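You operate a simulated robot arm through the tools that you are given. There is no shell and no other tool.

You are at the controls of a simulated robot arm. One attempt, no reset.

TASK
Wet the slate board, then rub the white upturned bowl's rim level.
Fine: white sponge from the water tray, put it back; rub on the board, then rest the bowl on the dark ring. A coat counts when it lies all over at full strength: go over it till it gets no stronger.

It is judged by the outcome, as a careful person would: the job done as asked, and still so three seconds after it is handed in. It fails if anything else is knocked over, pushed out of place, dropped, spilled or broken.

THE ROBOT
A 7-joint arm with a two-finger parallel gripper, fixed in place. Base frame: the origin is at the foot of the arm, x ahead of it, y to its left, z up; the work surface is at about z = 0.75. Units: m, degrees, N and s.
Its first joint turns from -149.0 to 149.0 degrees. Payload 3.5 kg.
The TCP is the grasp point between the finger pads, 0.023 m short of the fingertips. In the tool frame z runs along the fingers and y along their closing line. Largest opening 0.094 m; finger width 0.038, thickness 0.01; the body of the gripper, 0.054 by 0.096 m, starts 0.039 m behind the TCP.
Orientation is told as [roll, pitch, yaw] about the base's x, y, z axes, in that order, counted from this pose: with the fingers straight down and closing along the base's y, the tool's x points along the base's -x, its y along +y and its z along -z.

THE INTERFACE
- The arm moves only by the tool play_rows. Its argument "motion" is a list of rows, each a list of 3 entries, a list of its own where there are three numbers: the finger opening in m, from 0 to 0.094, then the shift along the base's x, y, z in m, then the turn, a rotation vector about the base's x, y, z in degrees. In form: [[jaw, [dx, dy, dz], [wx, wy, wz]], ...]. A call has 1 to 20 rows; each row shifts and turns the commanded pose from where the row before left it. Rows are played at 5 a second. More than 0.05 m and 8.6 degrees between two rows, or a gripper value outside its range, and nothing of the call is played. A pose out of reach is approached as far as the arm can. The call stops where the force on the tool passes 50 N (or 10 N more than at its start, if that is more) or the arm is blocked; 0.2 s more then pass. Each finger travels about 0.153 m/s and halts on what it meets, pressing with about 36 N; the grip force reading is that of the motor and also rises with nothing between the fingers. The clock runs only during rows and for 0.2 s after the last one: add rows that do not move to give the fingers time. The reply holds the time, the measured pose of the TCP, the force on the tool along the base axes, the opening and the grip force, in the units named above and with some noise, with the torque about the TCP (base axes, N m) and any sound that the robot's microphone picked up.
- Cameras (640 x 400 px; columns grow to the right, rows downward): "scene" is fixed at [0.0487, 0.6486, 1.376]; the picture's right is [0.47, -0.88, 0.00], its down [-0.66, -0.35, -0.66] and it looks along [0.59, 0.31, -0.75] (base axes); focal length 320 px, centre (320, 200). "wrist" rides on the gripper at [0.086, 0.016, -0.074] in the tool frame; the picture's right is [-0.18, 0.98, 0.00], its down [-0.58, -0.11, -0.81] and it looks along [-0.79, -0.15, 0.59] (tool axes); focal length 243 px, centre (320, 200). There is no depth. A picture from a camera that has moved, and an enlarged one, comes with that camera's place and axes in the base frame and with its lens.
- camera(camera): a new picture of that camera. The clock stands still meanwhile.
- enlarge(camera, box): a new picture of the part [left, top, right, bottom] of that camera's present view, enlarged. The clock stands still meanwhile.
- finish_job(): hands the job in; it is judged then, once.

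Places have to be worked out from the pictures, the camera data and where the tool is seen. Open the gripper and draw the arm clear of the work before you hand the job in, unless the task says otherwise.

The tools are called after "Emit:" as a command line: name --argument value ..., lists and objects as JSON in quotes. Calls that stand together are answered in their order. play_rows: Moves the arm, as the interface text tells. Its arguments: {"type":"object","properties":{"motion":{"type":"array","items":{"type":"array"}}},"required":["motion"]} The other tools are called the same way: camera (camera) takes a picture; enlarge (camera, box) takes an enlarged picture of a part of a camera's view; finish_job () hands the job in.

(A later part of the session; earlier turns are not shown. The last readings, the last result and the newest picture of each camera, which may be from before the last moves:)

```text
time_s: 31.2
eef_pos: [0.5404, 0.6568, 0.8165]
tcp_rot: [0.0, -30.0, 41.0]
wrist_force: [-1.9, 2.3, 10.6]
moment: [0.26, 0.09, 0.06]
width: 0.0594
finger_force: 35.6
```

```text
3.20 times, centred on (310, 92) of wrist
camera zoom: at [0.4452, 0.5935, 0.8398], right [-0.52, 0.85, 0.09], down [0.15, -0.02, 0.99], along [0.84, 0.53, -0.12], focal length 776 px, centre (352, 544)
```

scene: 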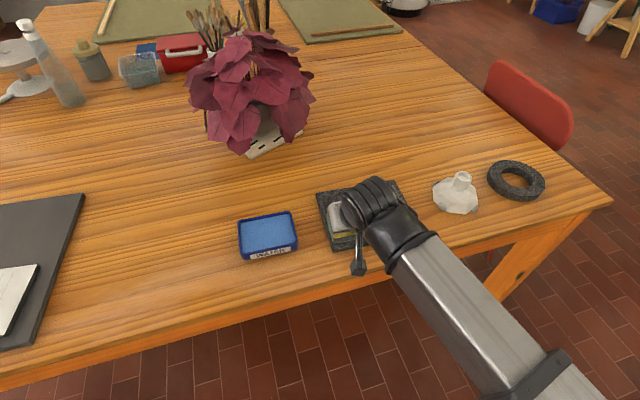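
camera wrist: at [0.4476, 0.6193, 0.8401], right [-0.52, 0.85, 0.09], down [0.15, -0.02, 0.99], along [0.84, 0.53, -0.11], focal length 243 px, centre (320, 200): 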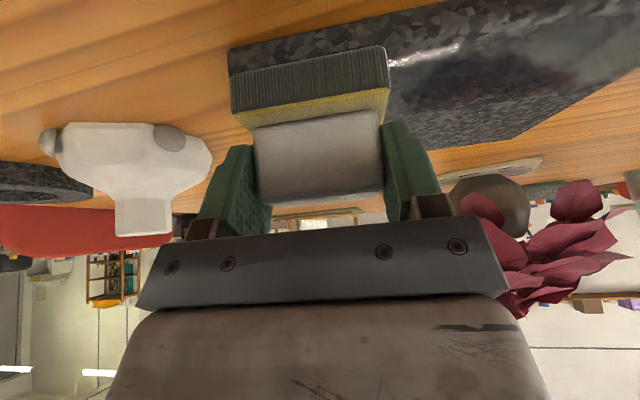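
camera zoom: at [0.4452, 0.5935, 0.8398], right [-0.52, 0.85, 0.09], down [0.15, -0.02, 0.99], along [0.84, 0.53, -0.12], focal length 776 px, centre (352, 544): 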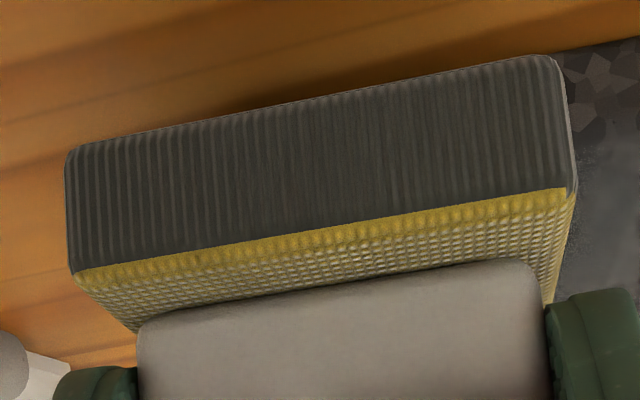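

The strip didn't grow on these last passes, so the sponge has probably given up its water. I'll go back to the tray and reload it.

Emit:
play_rows --motion '[[0.045, [0, 0, 0.02], [0, 0, 0]], [0.045, [0, 0, 0.04], [0, 0, 0]], [0.045, [-0.02155, 0.03765, 0], [0, 0, 0]], [0.045, [-0.02155, 0.03765, 0], [0, 0, 0]], [0.045, [-0.02155, 0.03765, 0], [0, 0, 0]], [0.045, [-0.02155, 0.03765, 0], [0, 0, 0]], [0.045, [-0.02155, 0.03765, 0], [0, 0, 0]], [0.045, [-0.02155, 0.03765, 0], [0, 0, 0]], [0.045, [-0.02155, 0.03765, 0], [0, 0, 0]], [0.045, [-0.02155, 0.03765, 0], [0, 0, 0]], [0.045, [0, 0, -0.02], [0, 0, 0]], [0.045, [0, 0, -0.02], [0, 0, 0]], [0.045, [0, 0, 0], [0, 0, 0]]]'

Emit:
enlarge --camera "wrist" --box '[100, 0, 500, 250]'

Emit:
enlarge --camera "scene" --box '[300, 160, 460, 260]'

```text
time_s: 34.0
eef_pos: [0.3665, 0.9596, 0.8376]
tcp_rot: [0.0, -30.1, 41.0]
wrist_force: [0.3, 0.1, -0.5]
moment: [-0.02, 0.01, 0.0]
width: 0.0589
finger_force: 36.5
```

```text
1.60 times, centred on (300, 125) of wrist
camera zoom: at [0.2717, 0.8972, 0.86], right [-0.52, 0.85, 0.09], down [0.15, -0.02, 0.99], along [0.84, 0.53, -0.12], focal length 388 px, centre (352, 320)
```

zoom: 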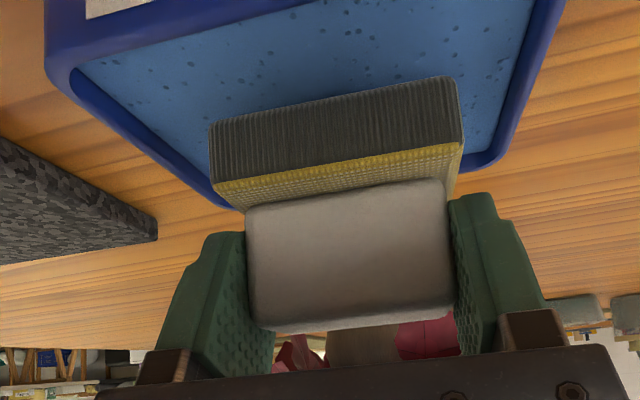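

```text
4.00 times, centred on (380, 210) of scene
camera zoom: at [0.0487, 0.6486, 1.376], right [0.47, -0.88, 0.0], down [-0.66, -0.35, -0.66], along [0.59, 0.31, -0.75], focal length 1278 px, centre (80, 160)
```

zoom: 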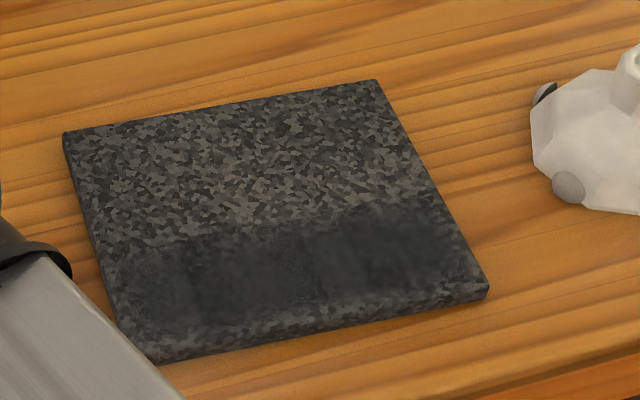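

Now the board shows clearly: a wet strip with dry margins left at the near and left edges. I'll press the sponge onto the water pad again and hold it longer.

Emit:
play_rows --motion '[[0.045, [0, 0, -0.005], [0, 0, 0]], [0.045, [0, 0, -0.004], [0, 0, 0]], [0.045, [0, 0, -0.001], [0, 0, 0]], [0.045, [0, 0, 0], [0, 0, 0]], [0.045, [0, 0, 0], [0, 0, 0]], [0.045, [0, 0, 0], [0, 0, 0]]]'

Emit:
enlarge --camera "wrist" --box '[100, 0, 500, 250]'

```text
time_s: 35.4
eef_pos: [0.3684, 0.9595, 0.8283]
tcp_rot: [0.0, -30.0, 41.1]
wrist_force: [0.2, 0.3, -0.6]
moment: [0.03, -0.04, -0.01]
width: 0.0594
finger_force: 35.9
```

```text
1.60 times, centred on (300, 125) of wrist
camera zoom: at [0.2725, 0.8967, 0.85], right [-0.52, 0.85, 0.09], down [0.15, -0.02, 0.99], along [0.84, 0.53, -0.12], focal length 388 px, centre (352, 320)
```

zoom: 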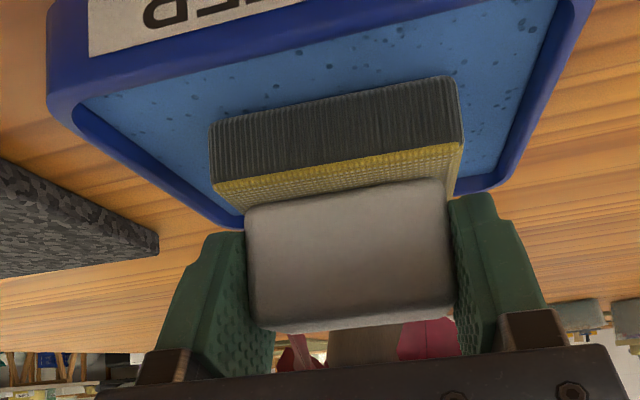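

No contact yet, so I continue down slowly.

Emit:
play_rows --motion '[[0.045, [0, 0, -0.0015], [0, 0, 0]], [0.045, [0, 0, 0], [0, 0, 0]]]'

Emit:
play_rows --motion '[[0.045, [0, 0, -0.001], [0, 0, 0]], [0.045, [0, 0, 0], [0, 0, 0]]]'

```text
time_s: 36.0
eef_pos: [0.3686, 0.9589, 0.8257]
tcp_rot: [-0.1, -30.0, 41.0]
wrist_force: [0.4, -0.2, -0.8]
moment: [0.01, 0.03, 0.03]
width: 0.0593
finger_force: 36.5
```

```text
time_s: 36.6
eef_pos: [0.3691, 0.96, 0.8255]
tcp_rot: [0.0, -30.0, 40.9]
wrist_force: [1.5, -1.0, 10.7]
moment: [-0.14, 0.11, 0.05]
width: 0.0593
finger_force: 36.5
```

Emit:
play_rows --motion '[[0.045, [0, 0, -0.001], [0, 0, 0]], [0.045, [0, 0, 0], [0, 0, 0]], [0.045, [0, 0, 0], [0, 0, 0]], [0.045, [0, 0, 0], [0, 0, 0]], [0.045, [0, 0, 0], [0, 0, 0]]]'

Emit:
enlarge --camera "wrist" --box '[210, 30, 410, 155]'

```text
time_s: 37.8
eef_pos: [0.3692, 0.9586, 0.8253]
tcp_rot: [0.2, -30.0, 41.0]
wrist_force: [-0.9, -0.3, 28.1]
moment: [-0.19, 0.2, 0.0]
width: 0.0593
finger_force: 35.6
```

```text
3.20 times, centred on (310, 92) of wrist
camera zoom: at [0.2725, 0.8966, 0.8476], right [-0.52, 0.85, 0.09], down [0.15, -0.02, 0.99], along [0.84, 0.53, -0.11], focal length 776 px, centre (352, 544)
```

zoom: 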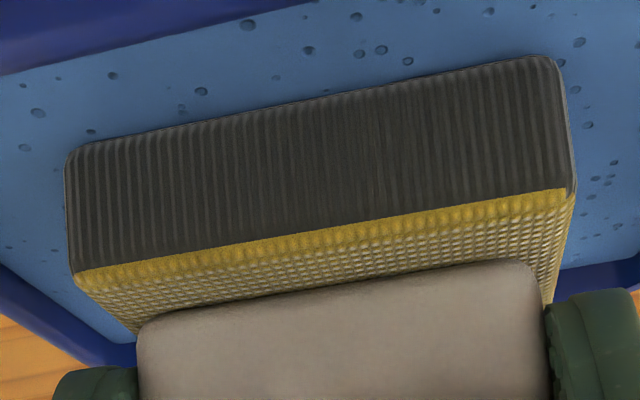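

Loaded again at 28 N. I'll lift, go back over the wet strip's left part, and come down near the surface.

Emit:
play_rows --motion '[[0.045, [0, 0, 0.01], [0, 0, 0]], [0.045, [0, 0, 0.02], [0, 0, 0]], [0.045, [0, 0, 0.02], [0, 0, 0]], [0.045, [0.0238, -0.0429, 0], [0, 0, 0]], [0.045, [0.0238, -0.0429, 0], [0, 0, 0]], [0.045, [0.0238, -0.0429, 0], [0, 0, 0]], [0.045, [0.0238, -0.043, 0], [0, 0, 0]], [0.045, [0, 0, -0.02], [0, 0, 0]], [0.045, [0, 0, -0.02], [0, 0, 0]], [0.045, [0, 0, -0.01], [0, 0, 0]], [0.045, [0, 0, 0], [0, 0, 0]]]'

Emit:
play_rows --motion '[[0.045, [0, 0, -0.003], [0, 0, 0]], [0.045, [0, 0, -0.002], [0, 0, 0]], [0.045, [0, 0, 0], [0, 0, 0]]]'

```text
time_s: 40.2
eef_pos: [0.4628, 0.7878, 0.8236]
tcp_rot: [0.1, -30.0, 41.0]
wrist_force: [-0.5, -0.6, 0.2]
moment: [-0.01, -0.02, 0.02]
width: 0.0593
finger_force: 36.1
```

```text
time_s: 41.0
eef_pos: [0.4634, 0.7881, 0.818]
tcp_rot: [0.0, -30.0, 41.0]
wrist_force: [-0.2, 0.4, -0.7]
moment: [0.01, -0.01, 0.0]
width: 0.0595
finger_force: 35.7
```

Emit:
play_rows --motion '[[0.045, [0, 0, -0.0015], [0, 0, 0]], [0.045, [0, 0, 0], [0, 0, 0]]]'

Emit:
play_rows --motion '[[0.045, [0, 0, -0.001], [0, 0, 0]], [0.045, [0, 0, 0], [0, 0, 0]]]'

```text
time_s: 41.6
eef_pos: [0.4637, 0.7872, 0.8172]
tcp_rot: [0.1, -30.2, 41.0]
wrist_force: [1.5, -0.9, 18.0]
moment: [-0.15, 0.18, -0.02]
width: 0.0594
finger_force: 36.6
```

```text
time_s: 42.2
eef_pos: [0.4638, 0.7869, 0.8151]
tcp_rot: [0.0, -30.4, 41.1]
wrist_force: [2.4, 2.0, 40.8]
moment: [-0.22, 0.22, 0.02]
width: 0.0592
finger_force: 35.9
```

40 N is a bit much, so I ease up 0.8 mm. Then I sweep the near edge from the left end to the right with overhang.

Emit:
play_rows --motion '[[0.045, [-0.0158, 0.0037, 0.0008], [0, 0, 0]], [0.045, [-0.0158, 0.0037, 0], [0, 0, 0]], [0.045, [-0.0158, 0.0037, 0], [0, 0, 0]], [0.045, [0.01044, -0.01169, 0], [0, 0, 0]], [0.045, [0.01044, -0.01169, 0], [0, 0, 0]], [0.045, [0.01044, -0.01169, 0], [0, 0, 0]], [0.045, [0.01044, -0.01169, 0], [0, 0, 0]], [0.045, [0.01044, -0.01169, 0], [0, 0, 0]], [0.045, [0.01044, -0.01169, 0], [0, 0, 0]], [0.045, [0.01044, -0.01169, 0], [0, 0, 0]], [0.045, [0.01044, -0.01169, 0], [0, 0, 0]], [0.045, [0.01044, -0.01169, 0], [0, 0, 0]], [0.045, [0.01044, -0.01169, 0], [0, 0, 0]], [0.045, [0.01044, -0.01169, 0], [0, 0, 0]], [0.045, [0.01044, -0.01169, 0], [0, 0, 0]]]'

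Emit:
enlarge --camera "scene" --box '[300, 160, 460, 260]'

Emit:
camera --camera "wrist"

```text
time_s: 45.4
eef_pos: [0.5412, 0.6579, 0.816]
tcp_rot: [0.0, -30.1, 40.9]
wrist_force: [-4.8, 4.8, 20.9]
moment: [0.39, 0.18, 0.07]
width: 0.0593
finger_force: 36.3
```

```text
4.00 times, centred on (380, 210) of scene
camera zoom: at [0.0487, 0.6486, 1.376], right [0.47, -0.88, 0.0], down [-0.66, -0.35, -0.66], along [0.59, 0.31, -0.75], focal length 1278 px, centre (80, 160)
```

zoom: 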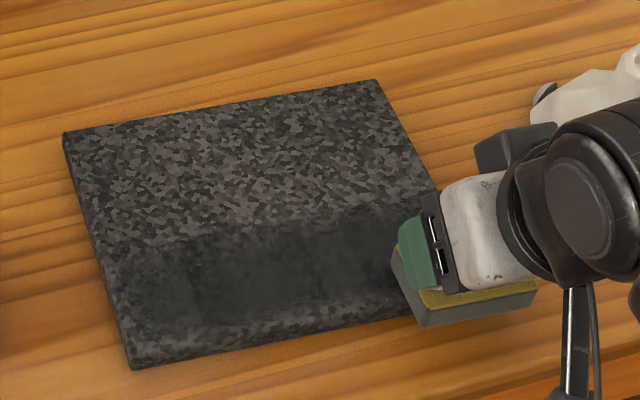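

```text
taken
camera wrist: at [0.446, 0.5948, 0.8395], right [-0.52, 0.85, 0.09], down [0.15, -0.02, 0.99], along [0.84, 0.53, -0.12], focal length 243 px, centre (320, 200)
```

wrist: 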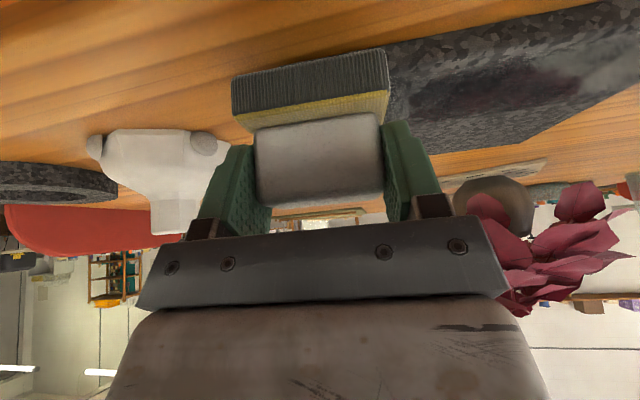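

Emit:
enlarge --camera "scene" --box '[312, 200, 408, 260]'

Emit:
enlarge --camera "wrist" --box '[360, 0, 640, 175]'

```text
6.67 times, centred on (360, 230) of scene
camera zoom: at [0.0487, 0.6486, 1.376], right [0.47, -0.88, 0.0], down [-0.66, -0.35, -0.66], along [0.59, 0.31, -0.75], focal length 2130 px, centre (53, 0)
```

zoom: 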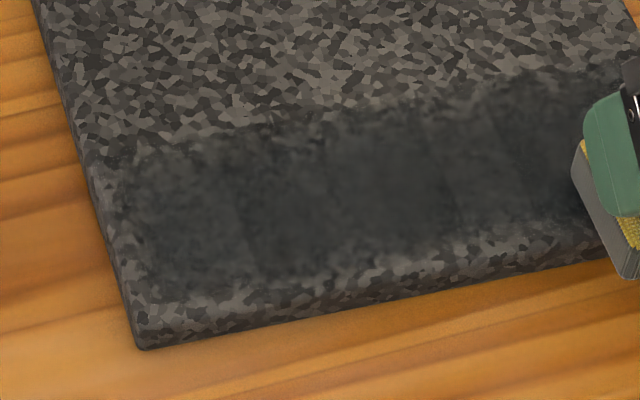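

```text
2.29 times, centred on (500, 88) of wrist
camera zoom: at [0.446, 0.5948, 0.8395], right [-0.52, 0.85, 0.09], down [0.15, -0.02, 0.99], along [0.84, 0.53, -0.12], focal length 555 px, centre (-91, 457)
```

zoom: 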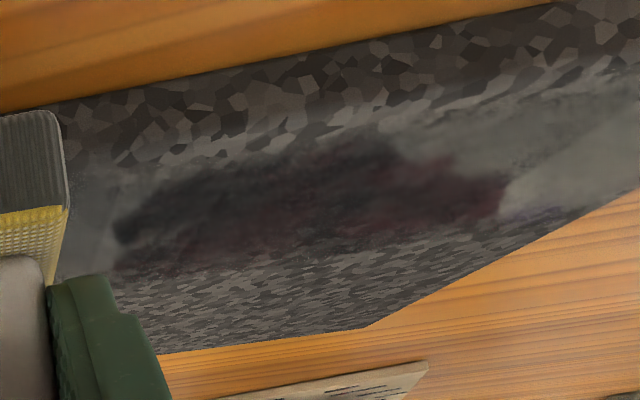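

The near margin hasn't changed even with a reloaded, overhanging sponge. To test whether the sponge is really charged, I move one row farther in and stroke left.

Emit:
play_rows --motion '[[0.045, [0.0119, 0.01066, 0], [0, 0, 0]], [0.045, [0.0119, 0.01066, 0], [0, 0, 0]], [0.045, [0.0119, 0.01066, 0], [0, 0, 0]], [0.045, [0.0119, 0.01066, 0], [0, 0, 0]], [0.045, [-0.01016, 0.01138, 0], [0, 0, 0]], [0.045, [-0.01016, 0.01138, 0], [0, 0, 0]], [0.045, [-0.01016, 0.01138, 0], [0, 0, 0]], [0.045, [-0.01016, 0.01138, 0], [0, 0, 0]], [0.045, [-0.01016, 0.01138, 0], [0, 0, 0]], [0.045, [-0.01016, 0.01138, 0], [0, 0, 0]], [0.045, [-0.01016, 0.01138, 0], [0, 0, 0]], [0.045, [-0.01016, 0.01138, 0], [0, 0, 0]], [0.045, [-0.01016, 0.01138, 0], [0, 0, 0]], [0.045, [-0.01016, 0.01138, 0], [0, 0, 0]], [0.045, [-0.01016, 0.01138, 0], [0, 0, 0]], [0.045, [-0.01016, 0.01138, 0], [0, 0, 0]]]'

Emit:
enlarge --camera "scene" --box '[300, 160, 460, 260]'

Emit:
camera --camera "wrist"

```text
time_s: 48.8
eef_pos: [0.4659, 0.8394, 0.8168]
tcp_rot: [-0.1, -30.1, 41.0]
wrist_force: [4.4, -4.5, 14.0]
moment: [-0.39, -0.07, 0.09]
width: 0.0591
finger_force: 36.3
```

```text
4.00 times, centred on (380, 210) of scene
camera zoom: at [0.0487, 0.6486, 1.376], right [0.47, -0.88, 0.0], down [-0.66, -0.35, -0.66], along [0.59, 0.31, -0.75], focal length 1278 px, centre (80, 160)
```

zoom: 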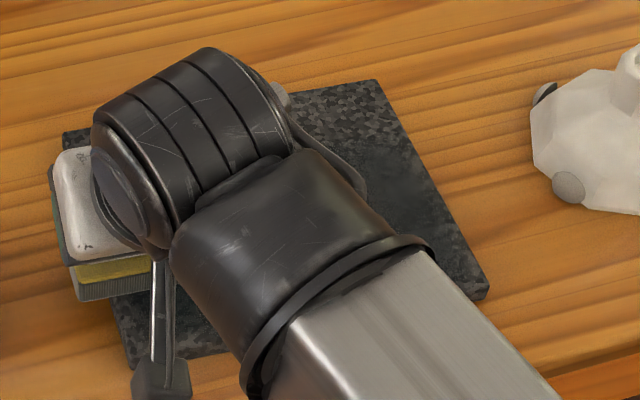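

```text
taken
camera wrist: at [0.3701, 0.776, 0.8395], right [-0.52, 0.85, 0.09], down [0.15, -0.02, 0.99], along [0.84, 0.53, -0.12], focal length 243 px, centre (320, 200)
```

wrist: 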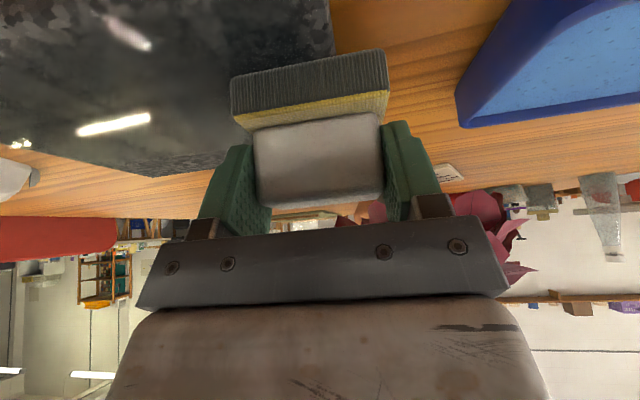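

The sponge is charged: the second row turned glossy wet, while a roughly 1 cm speckled border stays as it was. I continue with the third row, stroking right.

Emit:
play_rows --motion '[[0.045, [0.0112, 0.01, -0.0003], [0, 0, 0]], [0.045, [0.0112, 0.01, 0], [0, 0, 0]], [0.045, [0.0112, 0.01, 0], [0, 0, 0]], [0.045, [0.01016, -0.01138, 0], [0, 0, 0]], [0.045, [0.01016, -0.01138, 0], [0, 0, 0]], [0.045, [0.01016, -0.01138, 0], [0, 0, 0]], [0.045, [0.01016, -0.01138, 0], [0, 0, 0]], [0.045, [0.01016, -0.01138, 0], [0, 0, 0]], [0.045, [0.01016, -0.01138, 0], [0, 0, 0]], [0.045, [0.01016, -0.01138, 0], [0, 0, 0]], [0.045, [0.01016, -0.01138, 0], [0, 0, 0]], [0.045, [0.01016, -0.01138, 0], [0, 0, 0]], [0.045, [0.01016, -0.01138, 0], [0, 0, 0]], [0.045, [0.01016, -0.01138, 0], [0, 0, 0]], [0.045, [0.01016, -0.01138, 0], [0, 0, 0]]]'

Emit:
enlarge --camera "scene" --box '[300, 160, 460, 260]'

Emit:
camera --camera "wrist"

```text
time_s: 52.0
eef_pos: [0.6221, 0.7319, 0.817]
tcp_rot: [-0.1, -30.1, 41.1]
wrist_force: [-8.7, 10.6, 34.7]
moment: [0.43, 0.54, -0.04]
width: 0.0592
finger_force: 35.7
```

```text
4.00 times, centred on (380, 210) of scene
camera zoom: at [0.0487, 0.6486, 1.376], right [0.47, -0.88, 0.0], down [-0.66, -0.35, -0.66], along [0.59, 0.31, -0.75], focal length 1278 px, centre (80, 160)
```

zoom: 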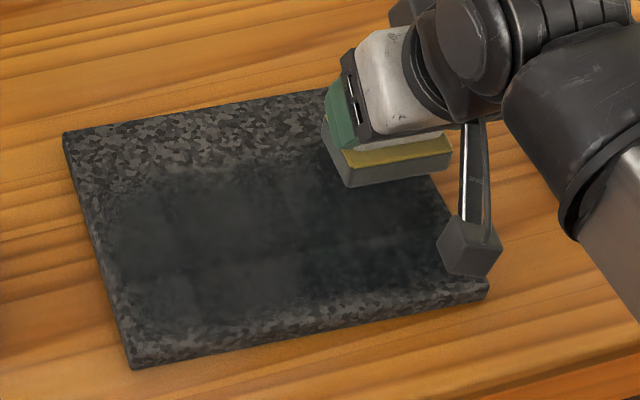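

```text
taken
camera wrist: at [0.5261, 0.6691, 0.8392], right [-0.52, 0.85, 0.09], down [0.15, -0.02, 0.99], along [0.84, 0.53, -0.11], focal length 243 px, centre (320, 200)
```

wrist: 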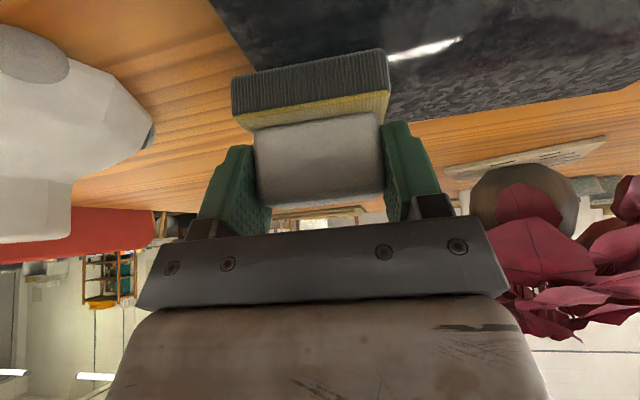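

Emit:
enlarge --camera "scene" --box '[310, 175, 406, 260]'

Emit:
enlarge --camera "scene" --box '[376, 190, 440, 240]'

```text
4.71 times, centred on (358, 218) of scene
camera zoom: at [0.0487, 0.6486, 1.376], right [0.47, -0.88, 0.0], down [-0.66, -0.35, -0.66], along [0.59, 0.31, -0.75], focal length 1503 px, centre (141, 118)
```

zoom: 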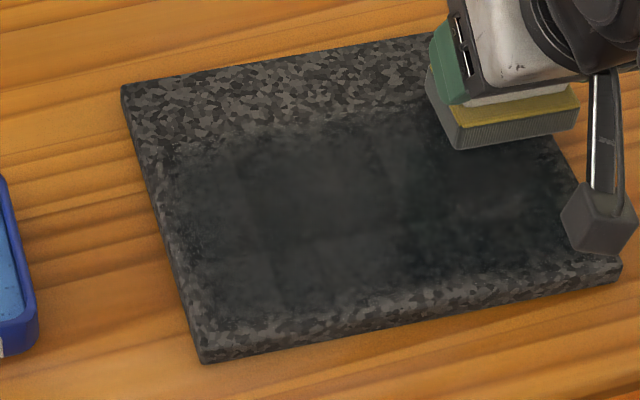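

```text
8.00 times, centred on (408, 215) of scene
camera zoom: at [0.0487, 0.6486, 1.376], right [0.47, -0.88, 0.0], down [-0.66, -0.35, -0.66], along [0.59, 0.31, -0.75], focal length 2556 px, centre (-384, 80)
```

zoom: 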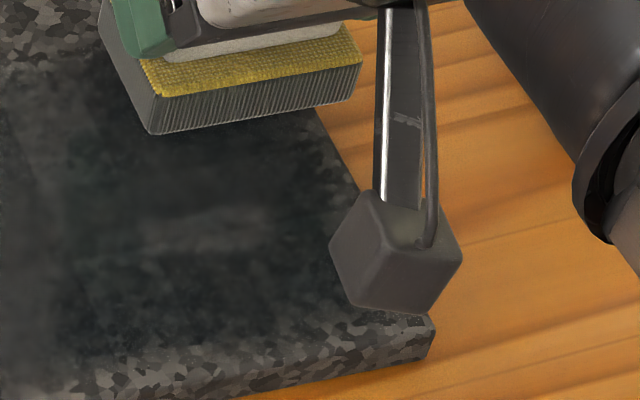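

Row 3 added little, so the charge runs out after about two strokes, and each load needs to be spent carefully. I go back to the tray for another one.

Emit:
play_rows --motion '[[0.045, [0, 0, 0.02], [0, 0, 0]], [0.045, [0, 0, 0.04], [0, 0, 0]], [0.045, [-0.0316, 0.0284, 0], [0, 0, 0]], [0.045, [-0.0316, 0.0284, 0], [0, 0, 0]], [0.045, [-0.0316, 0.0284, 0], [0, 0, 0]], [0.045, [-0.0316, 0.0284, 0], [0, 0, 0]], [0.045, [-0.0316, 0.0284, 0], [0, 0, 0]], [0.045, [-0.0316, 0.0284, 0], [0, 0, 0]], [0.045, [-0.0316, 0.0284, 0], [0, 0, 0]], [0.045, [-0.0316, 0.0284, 0], [0, 0, 0]], [0.045, [0, 0, -0.02], [0, 0, 0]], [0.045, [0, 0, -0.02], [0, 0, 0]], [0.045, [0, 0, -0.007], [0, 0, 0]], [0.045, [0, 0, 0], [0, 0, 0]]]'

Emit:
enlarge --camera "scene" --box '[300, 160, 460, 260]'

```text
time_s: 55.0
eef_pos: [0.3689, 0.9596, 0.8286]
tcp_rot: [-0.1, -29.9, 41.0]
wrist_force: [-0.2, 0.6, -0.8]
moment: [0.01, 0.01, 0.02]
width: 0.0592
finger_force: 35.8
```

```text
4.00 times, centred on (380, 210) of scene
camera zoom: at [0.0487, 0.6486, 1.376], right [0.47, -0.88, 0.0], down [-0.66, -0.35, -0.66], along [0.59, 0.31, -0.75], focal length 1278 px, centre (80, 160)
```

zoom: 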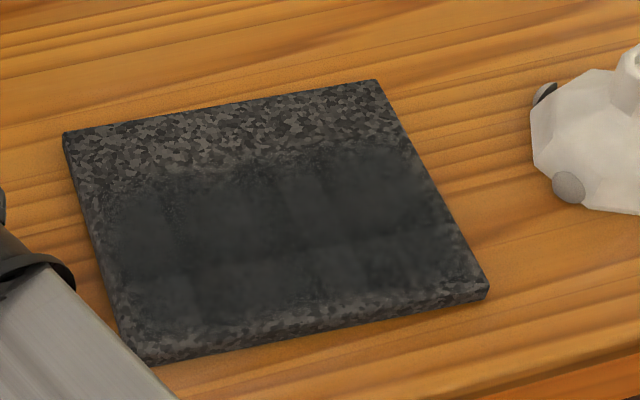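

Emit:
play_rows --motion '[[0.045, [0, 0, -0.002], [0, 0, 0]], [0.045, [0, 0, -0.0012], [0, 0, 0]], [0.045, [0, 0, 0], [0, 0, 0]]]'

Emit:
play_rows --motion '[[0.045, [0, 0, -0.001], [0, 0, 0]], [0.045, [0, 0, 0], [0, 0, 0]], [0.045, [0, 0, 0], [0, 0, 0]], [0.045, [0, 0, 0], [0, 0, 0]]]'

```text
time_s: 55.8
eef_pos: [0.3683, 0.9589, 0.8251]
tcp_rot: [0.0, -29.9, 41.0]
wrist_force: [0.1, 0.1, 0.3]
moment: [0.0, 0.01, 0.03]
width: 0.0593
finger_force: 35.6
```

```text
time_s: 56.8
eef_pos: [0.369, 0.9568, 0.8249]
tcp_rot: [0.0, -30.2, 41.0]
wrist_force: [-0.9, 1.5, 11.6]
moment: [-0.11, 0.14, -0.02]
width: 0.0594
finger_force: 35.9
```

Emit:
play_rows --motion '[[0.045, [0, 0, -0.0006], [0, 0, 0]], [0.045, [0, 0, 0], [0, 0, 0]], [0.045, [0, 0, 0], [0, 0, 0]], [0.045, [0, 0, 0], [0, 0, 0]], [0.045, [0, 0, 0], [0, 0, 0]]]'

Emit:
enlarge --camera "wrist" --box '[180, 30, 440, 240]'

```text
time_s: 58.0
eef_pos: [0.3698, 0.9592, 0.8244]
tcp_rot: [0.2, -30.2, 40.9]
wrist_force: [-0.7, 3.6, 25.4]
moment: [0.02, 0.09, 0.04]
width: 0.0593
finger_force: 36.3
```

```text
1.90 times, centred on (310, 135) of wrist
camera zoom: at [0.2738, 0.8952, 0.8474], right [-0.52, 0.85, 0.09], down [0.15, -0.02, 0.99], along [0.84, 0.53, -0.11], focal length 462 px, centre (339, 324)
```

zoom: 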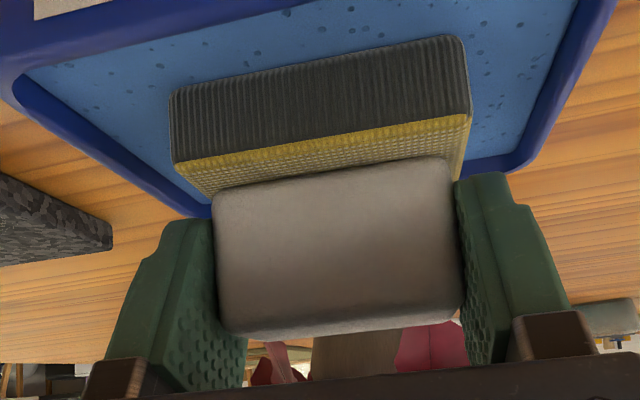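

Charged again. I head for the far-left part of the board, row 3, and come down near the surface.

Emit:
play_rows --motion '[[0.045, [0, 0, 0.01], [0, 0, 0]], [0.045, [0, 0, 0.02], [0, 0, 0]], [0.045, [0, 0, 0.02], [0, 0, 0]], [0.045, [0.0374, -0.0222, 0], [0, 0, 0]], [0.045, [0.0374, -0.0222, 0], [0, 0, 0]], [0.045, [0.0374, -0.0222, 0], [0, 0, 0]], [0.045, [0.0374, -0.0222, 0], [0, 0, 0]], [0.045, [0, 0, -0.02], [0, 0, 0]], [0.045, [0, 0, -0.02], [0, 0, 0]], [0.045, [0, 0, -0.012], [0, 0, 0]], [0.045, [0, 0, -0.003], [0, 0, 0]], [0.045, [0, 0, 0], [0, 0, 0]]]'

Emit:
play_rows --motion '[[0.045, [0, 0, -0.0015], [0, 0, 0]], [0.045, [0, 0, 0], [0, 0, 0]]]'

```text
time_s: 60.6
eef_pos: [0.5188, 0.8701, 0.8172]
tcp_rot: [0.0, -30.0, 41.0]
wrist_force: [-0.7, 0.4, -0.7]
moment: [0.03, 0.05, -0.01]
width: 0.0593
finger_force: 35.7
```

```text
time_s: 61.2
eef_pos: [0.5194, 0.8693, 0.8176]
tcp_rot: [0.0, -30.0, 41.0]
wrist_force: [-0.8, 0.3, 0.0]
moment: [-0.03, 0.01, 0.01]
width: 0.0592
finger_force: 35.6
```

Emit:
play_rows --motion '[[0.045, [0, 0, -0.001], [0, 0, 0]], [0.045, [0, 0, 0], [0, 0, 0]]]'

Emit:
enlarge --camera "wrist" --box '[0, 0, 480, 250]'

```text
time_s: 61.8
eef_pos: [0.5198, 0.8686, 0.8169]
tcp_rot: [0.0, -30.1, 40.9]
wrist_force: [-2.2, -1.6, 7.0]
moment: [-0.14, 0.2, 0.03]
width: 0.0593
finger_force: 36.1
```

```text
1.33 times, centred on (240, 125) of wrist
camera zoom: at [0.4235, 0.8065, 0.8398], right [-0.52, 0.85, 0.09], down [0.15, -0.02, 0.99], along [0.84, 0.53, -0.12], focal length 324 px, centre (427, 300)
```

zoom: 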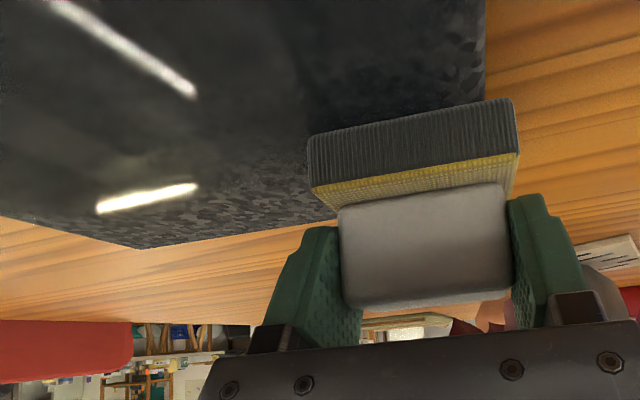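

7 N here, so I add a little pressure and stroke right along the far row.

Emit:
play_rows --motion '[[0.045, [0, 0, -0.0007], [0, 0, 0]], [0.045, [-0.006, 0.007, 0], [0, 0, 0]], [0.045, [0.006, -0.007, 0], [0, 0, 0]], [0.045, [0.0103, -0.01153, 0], [0, 0, 0]], [0.045, [0.0103, -0.01153, 0], [0, 0, 0]], [0.045, [0.0103, -0.01153, 0], [0, 0, 0]], [0.045, [0.0103, -0.01153, 0], [0, 0, 0]], [0.045, [0.0103, -0.01153, 0], [0, 0, 0]], [0.045, [0.0103, -0.01153, 0], [0, 0, 0]], [0.045, [0.0103, -0.01153, 0], [0, 0, 0]], [0.045, [0.0103, -0.01153, 0], [0, 0, 0]], [0.045, [0.0103, -0.01153, 0], [0, 0, 0]], [0.045, [0.0103, -0.01153, 0], [0, 0, 0]], [0.045, [0.0103, -0.01153, 0], [0, 0, 0]]]'

Emit:
enlarge --camera "scene" --box '[300, 160, 460, 260]'

Emit:
camera --camera "wrist"

```text
time_s: 64.8
eef_pos: [0.6327, 0.7419, 0.8168]
tcp_rot: [0.0, -30.0, 41.0]
wrist_force: [-8.5, 8.6, 31.6]
moment: [0.46, 0.4, -0.02]
width: 0.0593
finger_force: 35.9
```

```text
4.00 times, centred on (380, 210) of scene
camera zoom: at [0.0487, 0.6486, 1.376], right [0.47, -0.88, 0.0], down [-0.66, -0.35, -0.66], along [0.59, 0.31, -0.75], focal length 1278 px, centre (80, 160)
```

zoom: 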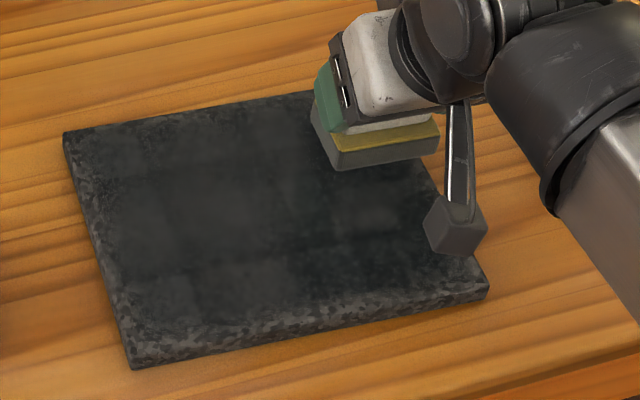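

```text
taken
camera wrist: at [0.5356, 0.6799, 0.8394], right [-0.52, 0.85, 0.09], down [0.15, -0.02, 0.99], along [0.84, 0.53, -0.11], focal length 243 px, centre (320, 200)
```

wrist: 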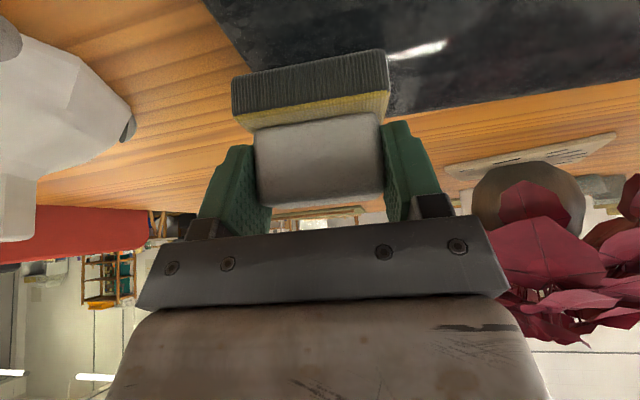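

The far row is wet almost to the edge. I'll zoom in hard on the near and left edges to tell the board's side faces from its top surface.

Emit:
enlarge --camera "scene" --box '[325, 225, 373, 255]'

Emit:
enlarge --camera "scene" --box '[312, 185, 360, 215]'

Emit:
enlarge --camera "scene" --box '[380, 215, 428, 245]'

```text
13.33 times, centred on (349, 240) of scene
camera zoom: at [0.0487, 0.6486, 1.376], right [0.47, -0.88, 0.0], down [-0.66, -0.35, -0.66], along [0.59, 0.31, -0.75], focal length 4260 px, centre (-67, -333)
```

zoom: 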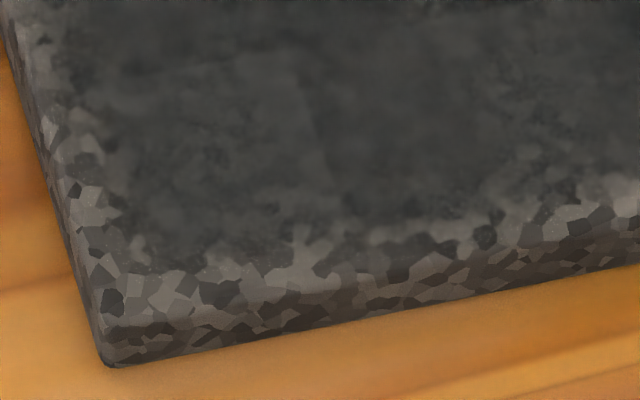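

```text
13.33 times, centred on (336, 200) of scene
camera zoom: at [0.0487, 0.6486, 1.376], right [0.47, -0.88, 0.0], down [-0.66, -0.35, -0.66], along [0.59, 0.31, -0.75], focal length 4260 px, centre (107, 200)
```

zoom: 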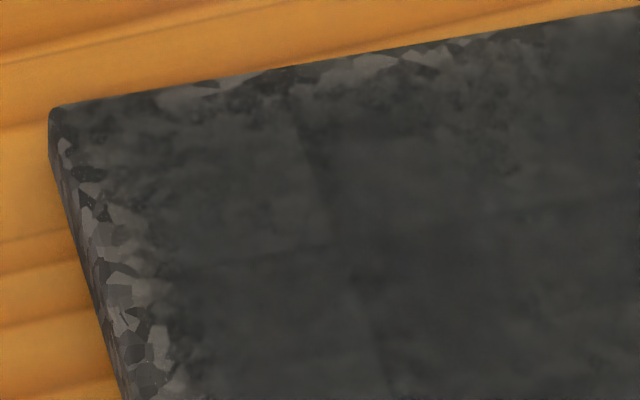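

```text
13.33 times, centred on (404, 230) of scene
camera zoom: at [0.0487, 0.6486, 1.376], right [0.47, -0.88, 0.0], down [-0.66, -0.35, -0.66], along [0.59, 0.31, -0.75], focal length 4260 px, centre (-800, -200)
```

zoom: 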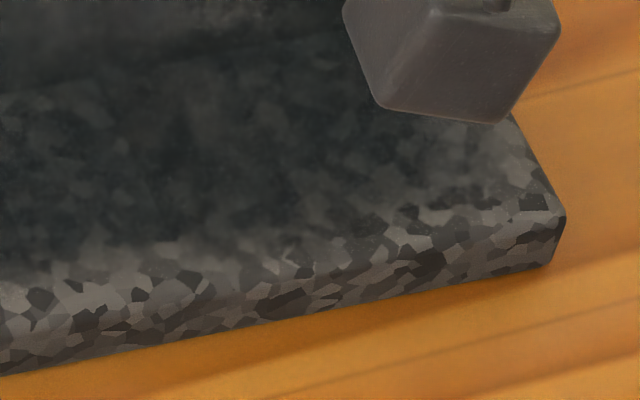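

A real dry margin of about 1 cm remains at the near and left edges, while the far-left corner is wet almost to the edge. I'll spend the remaining charge on a return stroke along the far edge, overhanging the left end.

Emit:
play_rows --motion '[[0.045, [0.006, 0.0053, 0.0003], [0, 0, 0]], [0.045, [-0.0102, 0.01141, 0], [0, 0, 0]], [0.045, [-0.0102, 0.01141, 0], [0, 0, 0]], [0.045, [-0.0102, 0.01141, 0], [0, 0, 0]], [0.045, [-0.0102, 0.01141, 0], [0, 0, 0]], [0.045, [-0.0102, 0.01141, 0], [0, 0, 0]], [0.045, [-0.0102, 0.01141, 0], [0, 0, 0]], [0.045, [-0.0102, 0.01141, 0], [0, 0, 0]], [0.045, [-0.0102, 0.01141, 0], [0, 0, 0]], [0.045, [-0.0102, 0.01141, 0], [0, 0, 0]], [0.045, [-0.0102, 0.01141, 0], [0, 0, 0]], [0.045, [-0.0102, 0.01141, 0], [0, 0, 0]], [0.045, [-0.0102, 0.01141, 0], [0, 0, 0]]]'

Emit:
camera --camera "wrist"

Emit:
enlarge --camera "scene" --box '[300, 160, 460, 260]'

```text
time_s: 67.6
eef_pos: [0.515, 0.8845, 0.8161]
tcp_rot: [0.1, -30.2, 41.1]
wrist_force: [2.7, -5.2, 18.4]
moment: [-0.35, -0.22, 0.06]
width: 0.0594
finger_force: 35.8
```

```text
taken
camera wrist: at [0.4194, 0.8221, 0.8395], right [-0.52, 0.85, 0.09], down [0.15, -0.02, 0.99], along [0.84, 0.53, -0.12], focal length 243 px, centre (320, 200)
```

wrist: 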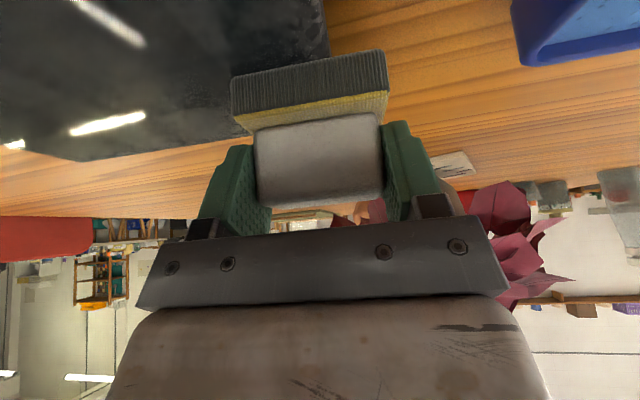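

```text
4.00 times, centred on (380, 210) of scene
camera zoom: at [0.0487, 0.6486, 1.376], right [0.47, -0.88, 0.0], down [-0.66, -0.35, -0.66], along [0.59, 0.31, -0.75], focal length 1278 px, centre (80, 160)
```

zoom: 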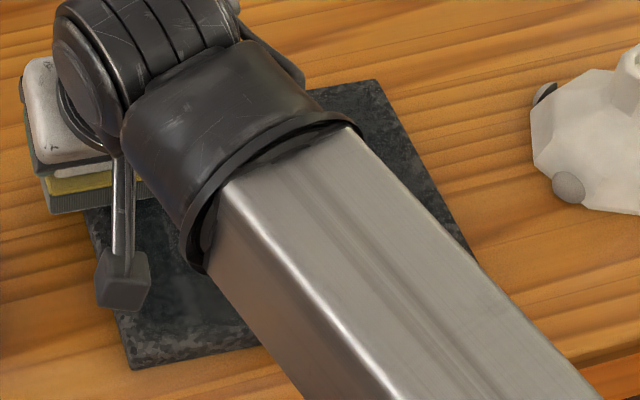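

Now I'll run down the left edge toward the near-left corner with the same overhang.

Emit:
play_rows --motion '[[0.045, [-0.0108, -0.00966, 0], [0, 0, 0]], [0.045, [-0.0108, -0.00966, 0], [0, 0, 0]], [0.045, [-0.0108, -0.00966, 0], [0, 0, 0]], [0.045, [-0.0108, -0.00966, 0], [0, 0, 0]], [0.045, [-0.0108, -0.00966, 0], [0, 0, 0]], [0.045, [-0.0108, -0.00966, 0], [0, 0, 0]], [0.045, [-0.0108, -0.00966, 0], [0, 0, 0]], [0.045, [-0.0108, -0.00966, 0], [0, 0, 0]], [0.045, [-0.0108, -0.00966, 0], [0, 0, 0]]]'

Emit:
camera --camera "wrist"

Emit:
enlarge --camera "scene" --box '[300, 160, 460, 260]'

```text
time_s: 69.6
eef_pos: [0.4185, 0.7962, 0.8176]
tcp_rot: [0.0, -30.1, 41.0]
wrist_force: [4.0, 3.1, 18.3]
moment: [0.21, -0.39, 0.03]
width: 0.0593
finger_force: 36.3
```

```text
taken
camera wrist: at [0.323, 0.7341, 0.8394], right [-0.52, 0.85, 0.09], down [0.15, -0.02, 0.99], along [0.84, 0.53, -0.11], focal length 243 px, centre (320, 200)
```

wrist: 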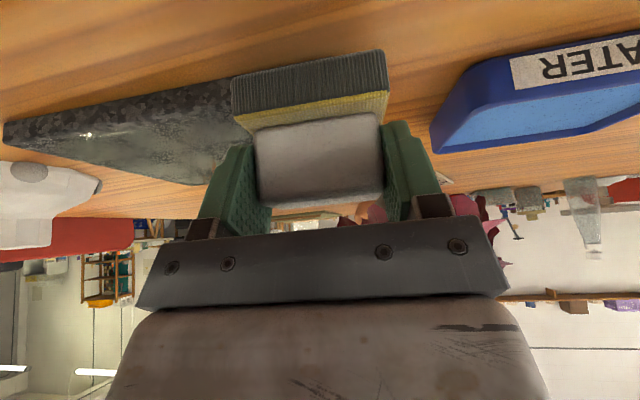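

```text
4.00 times, centred on (380, 210) of scene
camera zoom: at [0.0487, 0.6486, 1.376], right [0.47, -0.88, 0.0], down [-0.66, -0.35, -0.66], along [0.59, 0.31, -0.75], focal length 1278 px, centre (80, 160)
```

zoom: 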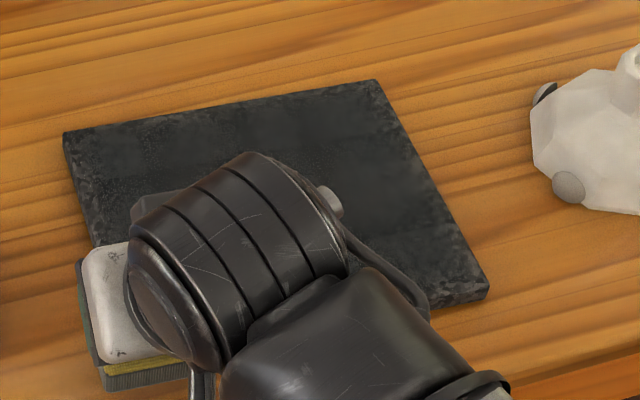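

The left edge looks better. I continue along the near edge to the right, 10 mm farther out, so the footprint covers the dry near margin.

Emit:
play_rows --motion '[[0.045, [-0.0075, -0.0067, 0], [0, 0, 0]], [0.045, [0.0102, -0.01141, 0], [0, 0, 0]], [0.045, [0.0102, -0.01141, 0], [0, 0, 0]], [0.045, [0.0102, -0.01141, 0], [0, 0, 0]], [0.045, [0.0102, -0.01141, 0], [0, 0, 0]], [0.045, [0.0102, -0.01141, 0], [0, 0, 0]], [0.045, [0.0102, -0.01141, 0], [0, 0, 0]], [0.045, [0.0102, -0.01141, 0], [0, 0, 0]], [0.045, [0.0102, -0.01141, 0], [0, 0, 0]], [0.045, [0.0102, -0.01141, 0], [0, 0, 0]], [0.045, [0.0102, -0.01141, 0], [0, 0, 0]], [0.045, [0.0102, -0.01141, 0], [0, 0, 0]], [0.045, [0.0102, -0.01141, 0], [0, 0, 0]]]'

Emit:
enlarge --camera "scene" --box '[300, 160, 460, 260]'

Emit:
enlarge --camera "scene" --box '[325, 225, 373, 255]'

```text
time_s: 72.4
eef_pos: [0.5338, 0.6548, 0.8171]
tcp_rot: [0.0, -29.9, 41.0]
wrist_force: [-2.2, 3.1, 10.2]
moment: [0.24, 0.06, 0.06]
width: 0.0591
finger_force: 35.7
```

```text
4.00 times, centred on (380, 210) of scene
camera zoom: at [0.0487, 0.6486, 1.376], right [0.47, -0.88, 0.0], down [-0.66, -0.35, -0.66], along [0.59, 0.31, -0.75], focal length 1278 px, centre (80, 160)
```

zoom: 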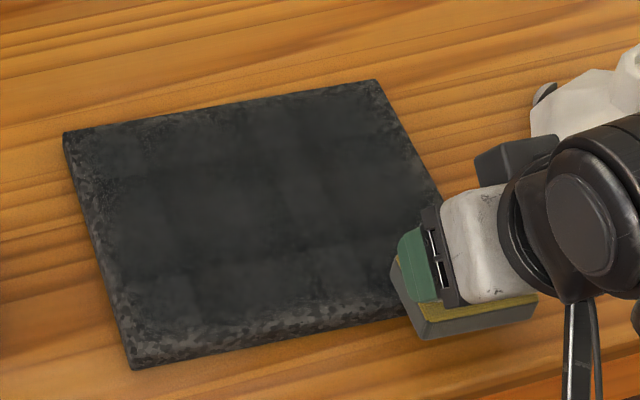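

```text
13.33 times, centred on (349, 240) of scene
camera zoom: at [0.0487, 0.6486, 1.376], right [0.47, -0.88, 0.0], down [-0.66, -0.35, -0.66], along [0.59, 0.31, -0.75], focal length 4260 px, centre (-67, -333)
```

zoom: 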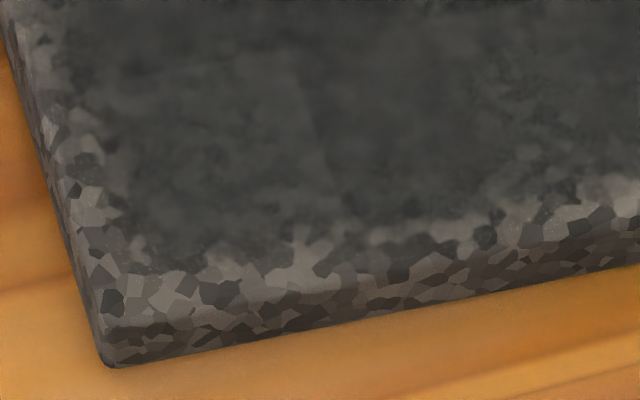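

The near margin stays the same and the margins look about 8 mm wide all round, so they may just be the board's border. Shade bands inside still show uneven strength though, so I'll reload for a second full coat.

Emit:
play_rows --motion '[[0.045, [0, 0, 0.02], [0, 0, 0]], [0.045, [0, 0, 0.04], [0, 0, 0]], [0.045, [-0.0206, 0.038, 0], [0, 0, 0]], [0.045, [-0.0206, 0.038, 0], [0, 0, 0]], [0.045, [-0.0206, 0.038, 0], [0, 0, 0]], [0.045, [-0.0206, 0.038, 0], [0, 0, 0]], [0.045, [-0.0206, 0.038, 0], [0, 0, 0]], [0.045, [-0.0206, 0.038, 0], [0, 0, 0]], [0.045, [-0.0206, 0.038, 0], [0, 0, 0]], [0.045, [-0.0206, 0.038, 0], [0, 0, 0]], [0.045, [0, 0, -0.02], [0, 0, 0]], [0.045, [0, 0, -0.02], [0, 0, 0]], [0.045, [0, 0, -0.008], [0, 0, 0]], [0.045, [0, 0, -0.002], [0, 0, 0]], [0.045, [0, 0, 0], [0, 0, 0]]]'

Emit:
enlarge --camera "scene" --box '[300, 160, 460, 260]'

Emit:
play_rows --motion '[[0.045, [0, 0, -0.0015], [0, 0, 0]], [0.045, [0, 0, 0], [0, 0, 0]]]'

```text
time_s: 75.6
eef_pos: [0.3698, 0.9581, 0.8267]
tcp_rot: [0.0, -30.0, 40.9]
wrist_force: [0.0, 0.1, -0.6]
moment: [0.04, -0.01, -0.01]
width: 0.0591
finger_force: 35.7
```

```text
4.00 times, centred on (380, 210) of scene
camera zoom: at [0.0487, 0.6486, 1.376], right [0.47, -0.88, 0.0], down [-0.66, -0.35, -0.66], along [0.59, 0.31, -0.75], focal length 1278 px, centre (80, 160)
```

zoom: 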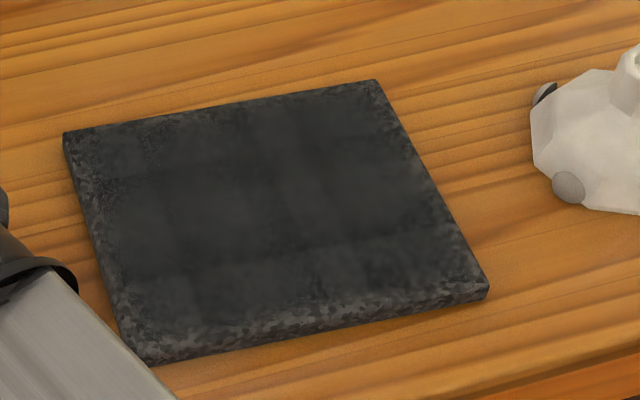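

```text
time_s: 76.2
eef_pos: [0.3692, 0.9577, 0.8256]
tcp_rot: [-0.1, -30.0, 41.0]
wrist_force: [-0.4, -1.2, 3.5]
moment: [-0.13, 0.03, -0.04]
width: 0.0593
finger_force: 36.5
```

Emit:
play_rows --motion '[[0.045, [0, 0, -0.001], [0, 0, 0]], [0.045, [0, 0, 0], [0, 0, 0]], [0.045, [0, 0, 0], [0, 0, 0]], [0.045, [0, 0, 0], [0, 0, 0]], [0.045, [0, 0, 0], [0, 0, 0]]]'

```text
time_s: 77.4
eef_pos: [0.3697, 0.9569, 0.8244]
tcp_rot: [0.1, -30.0, 41.0]
wrist_force: [-0.7, 0.6, 27.1]
moment: [-0.34, 0.19, 0.02]
width: 0.0588
finger_force: 35.8
```

Freshly charged at 27 N. This time I go straight to the near-left corner and spend the fresh charge on the near margin first.

Emit:
play_rows --motion '[[0.045, [0, 0, 0.01], [0, 0, 0]], [0.045, [0, 0, 0.02], [0, 0, 0]], [0.045, [0, 0, 0.02], [0, 0, 0]], [0.045, [0.0148, -0.0403, 0], [0, 0, 0]], [0.045, [0.0148, -0.0403, 0], [0, 0, 0]], [0.045, [0.0148, -0.0403, 0], [0, 0, 0]], [0.045, [0.0148, -0.0403, 0], [0, 0, 0]], [0.045, [0, 0, -0.02], [0, 0, 0]], [0.045, [0, 0, -0.02], [0, 0, 0]], [0.045, [0, 0, -0.012], [0, 0, 0]], [0.045, [0, 0, -0.003], [0, 0, 0]], [0.045, [0, 0, 0], [0, 0, 0]]]'

Emit:
play_rows --motion '[[0.045, [0, 0, -0.0015], [0, 0, 0]], [0.045, [0, 0, 0], [0, 0, 0]]]'

```text
time_s: 80.0
eef_pos: [0.4299, 0.7971, 0.8187]
tcp_rot: [0.0, -30.0, 40.9]
wrist_force: [-0.3, -0.7, -0.6]
moment: [-0.01, 0.02, -0.01]
width: 0.0591
finger_force: 35.8
```

```text
time_s: 80.6
eef_pos: [0.4299, 0.7976, 0.8178]
tcp_rot: [0.0, -30.0, 41.0]
wrist_force: [-0.5, 0.3, -0.2]
moment: [0.01, 0.01, 0.01]
width: 0.0592
finger_force: 36.3
```

Emit:
play_rows --motion '[[0.045, [0, 0, -0.001], [0, 0, 0]], [0.045, [0, 0, 0], [0, 0, 0]]]'

Emit:
play_rows --motion '[[0.045, [0, 0, -0.0008], [0, 0, 0]], [0.045, [0, 0, 0], [0, 0, 0]]]'

```text
time_s: 81.2
eef_pos: [0.4289, 0.7971, 0.8177]
tcp_rot: [0.1, -30.1, 41.1]
wrist_force: [2.4, 0.7, 7.2]
moment: [-0.06, -0.09, 0.04]
width: 0.0594
finger_force: 36.3
```

```text
time_s: 81.8
eef_pos: [0.4285, 0.7957, 0.817]
tcp_rot: [0.0, -30.1, 41.0]
wrist_force: [0.9, -1.3, 21.6]
moment: [-0.21, -0.07, -0.03]
width: 0.0592
finger_force: 35.7
```

21 N at the near-left corner with a fresh sponge. I sweep slowly right along the near edge.

Emit:
play_rows --motion '[[0.045, [-0.004, 0.005, 0], [0, 0, 0]], [0.045, [0, 0, 0], [0, 0, 0]], [0.045, [0.0079, -0.00906, 0], [0, 0, 0]], [0.045, [0.0079, -0.00906, 0], [0, 0, 0]], [0.045, [0.0079, -0.00906, 0], [0, 0, 0]], [0.045, [0.0079, -0.00906, 0], [0, 0, 0]], [0.045, [0.0079, -0.00906, 0], [0, 0, 0]], [0.045, [0.0079, -0.00906, 0], [0, 0, 0]], [0.045, [0.0079, -0.00906, 0], [0, 0, 0]], [0.045, [0.0079, -0.00906, 0], [0, 0, 0]]]'

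Emit:
enlarge --camera "scene" --box '[300, 160, 460, 260]'

Emit:
enlarge --camera "scene" --box '[325, 225, 373, 255]'

```text
time_s: 82.8
eef_pos: [0.4364, 0.7885, 0.8154]
tcp_rot: [0.5, -30.4, 41.0]
wrist_force: [-5.8, 0.5, 14.9]
moment: [-0.4, -0.01, -0.11]
width: 0.0594
finger_force: 36.0
stopped in row 5: the force on the tool passed its limit at 52 N (the readings are from after the stop); the commanded pose is now the measured one
```

```text
4.00 times, centred on (380, 210) of scene
camera zoom: at [0.0487, 0.6486, 1.376], right [0.47, -0.88, 0.0], down [-0.66, -0.35, -0.66], along [0.59, 0.31, -0.75], focal length 1278 px, centre (80, 160)
```

zoom: 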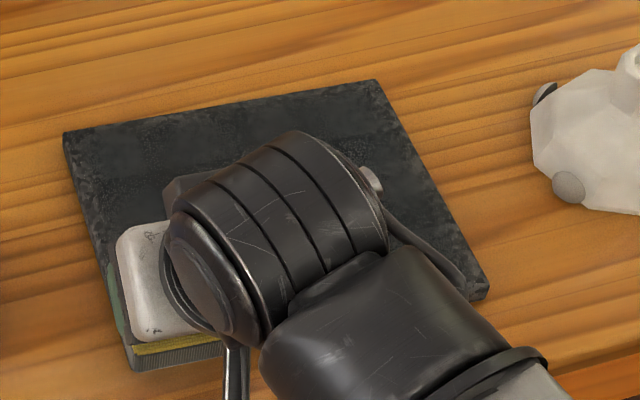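

```text
13.33 times, centred on (349, 240) of scene
camera zoom: at [0.0487, 0.6486, 1.376], right [0.47, -0.88, 0.0], down [-0.66, -0.35, -0.66], along [0.59, 0.31, -0.75], focal length 4260 px, centre (-67, -333)
```

zoom: 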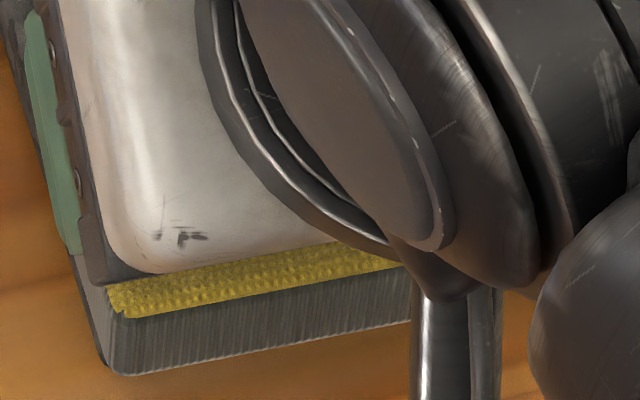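

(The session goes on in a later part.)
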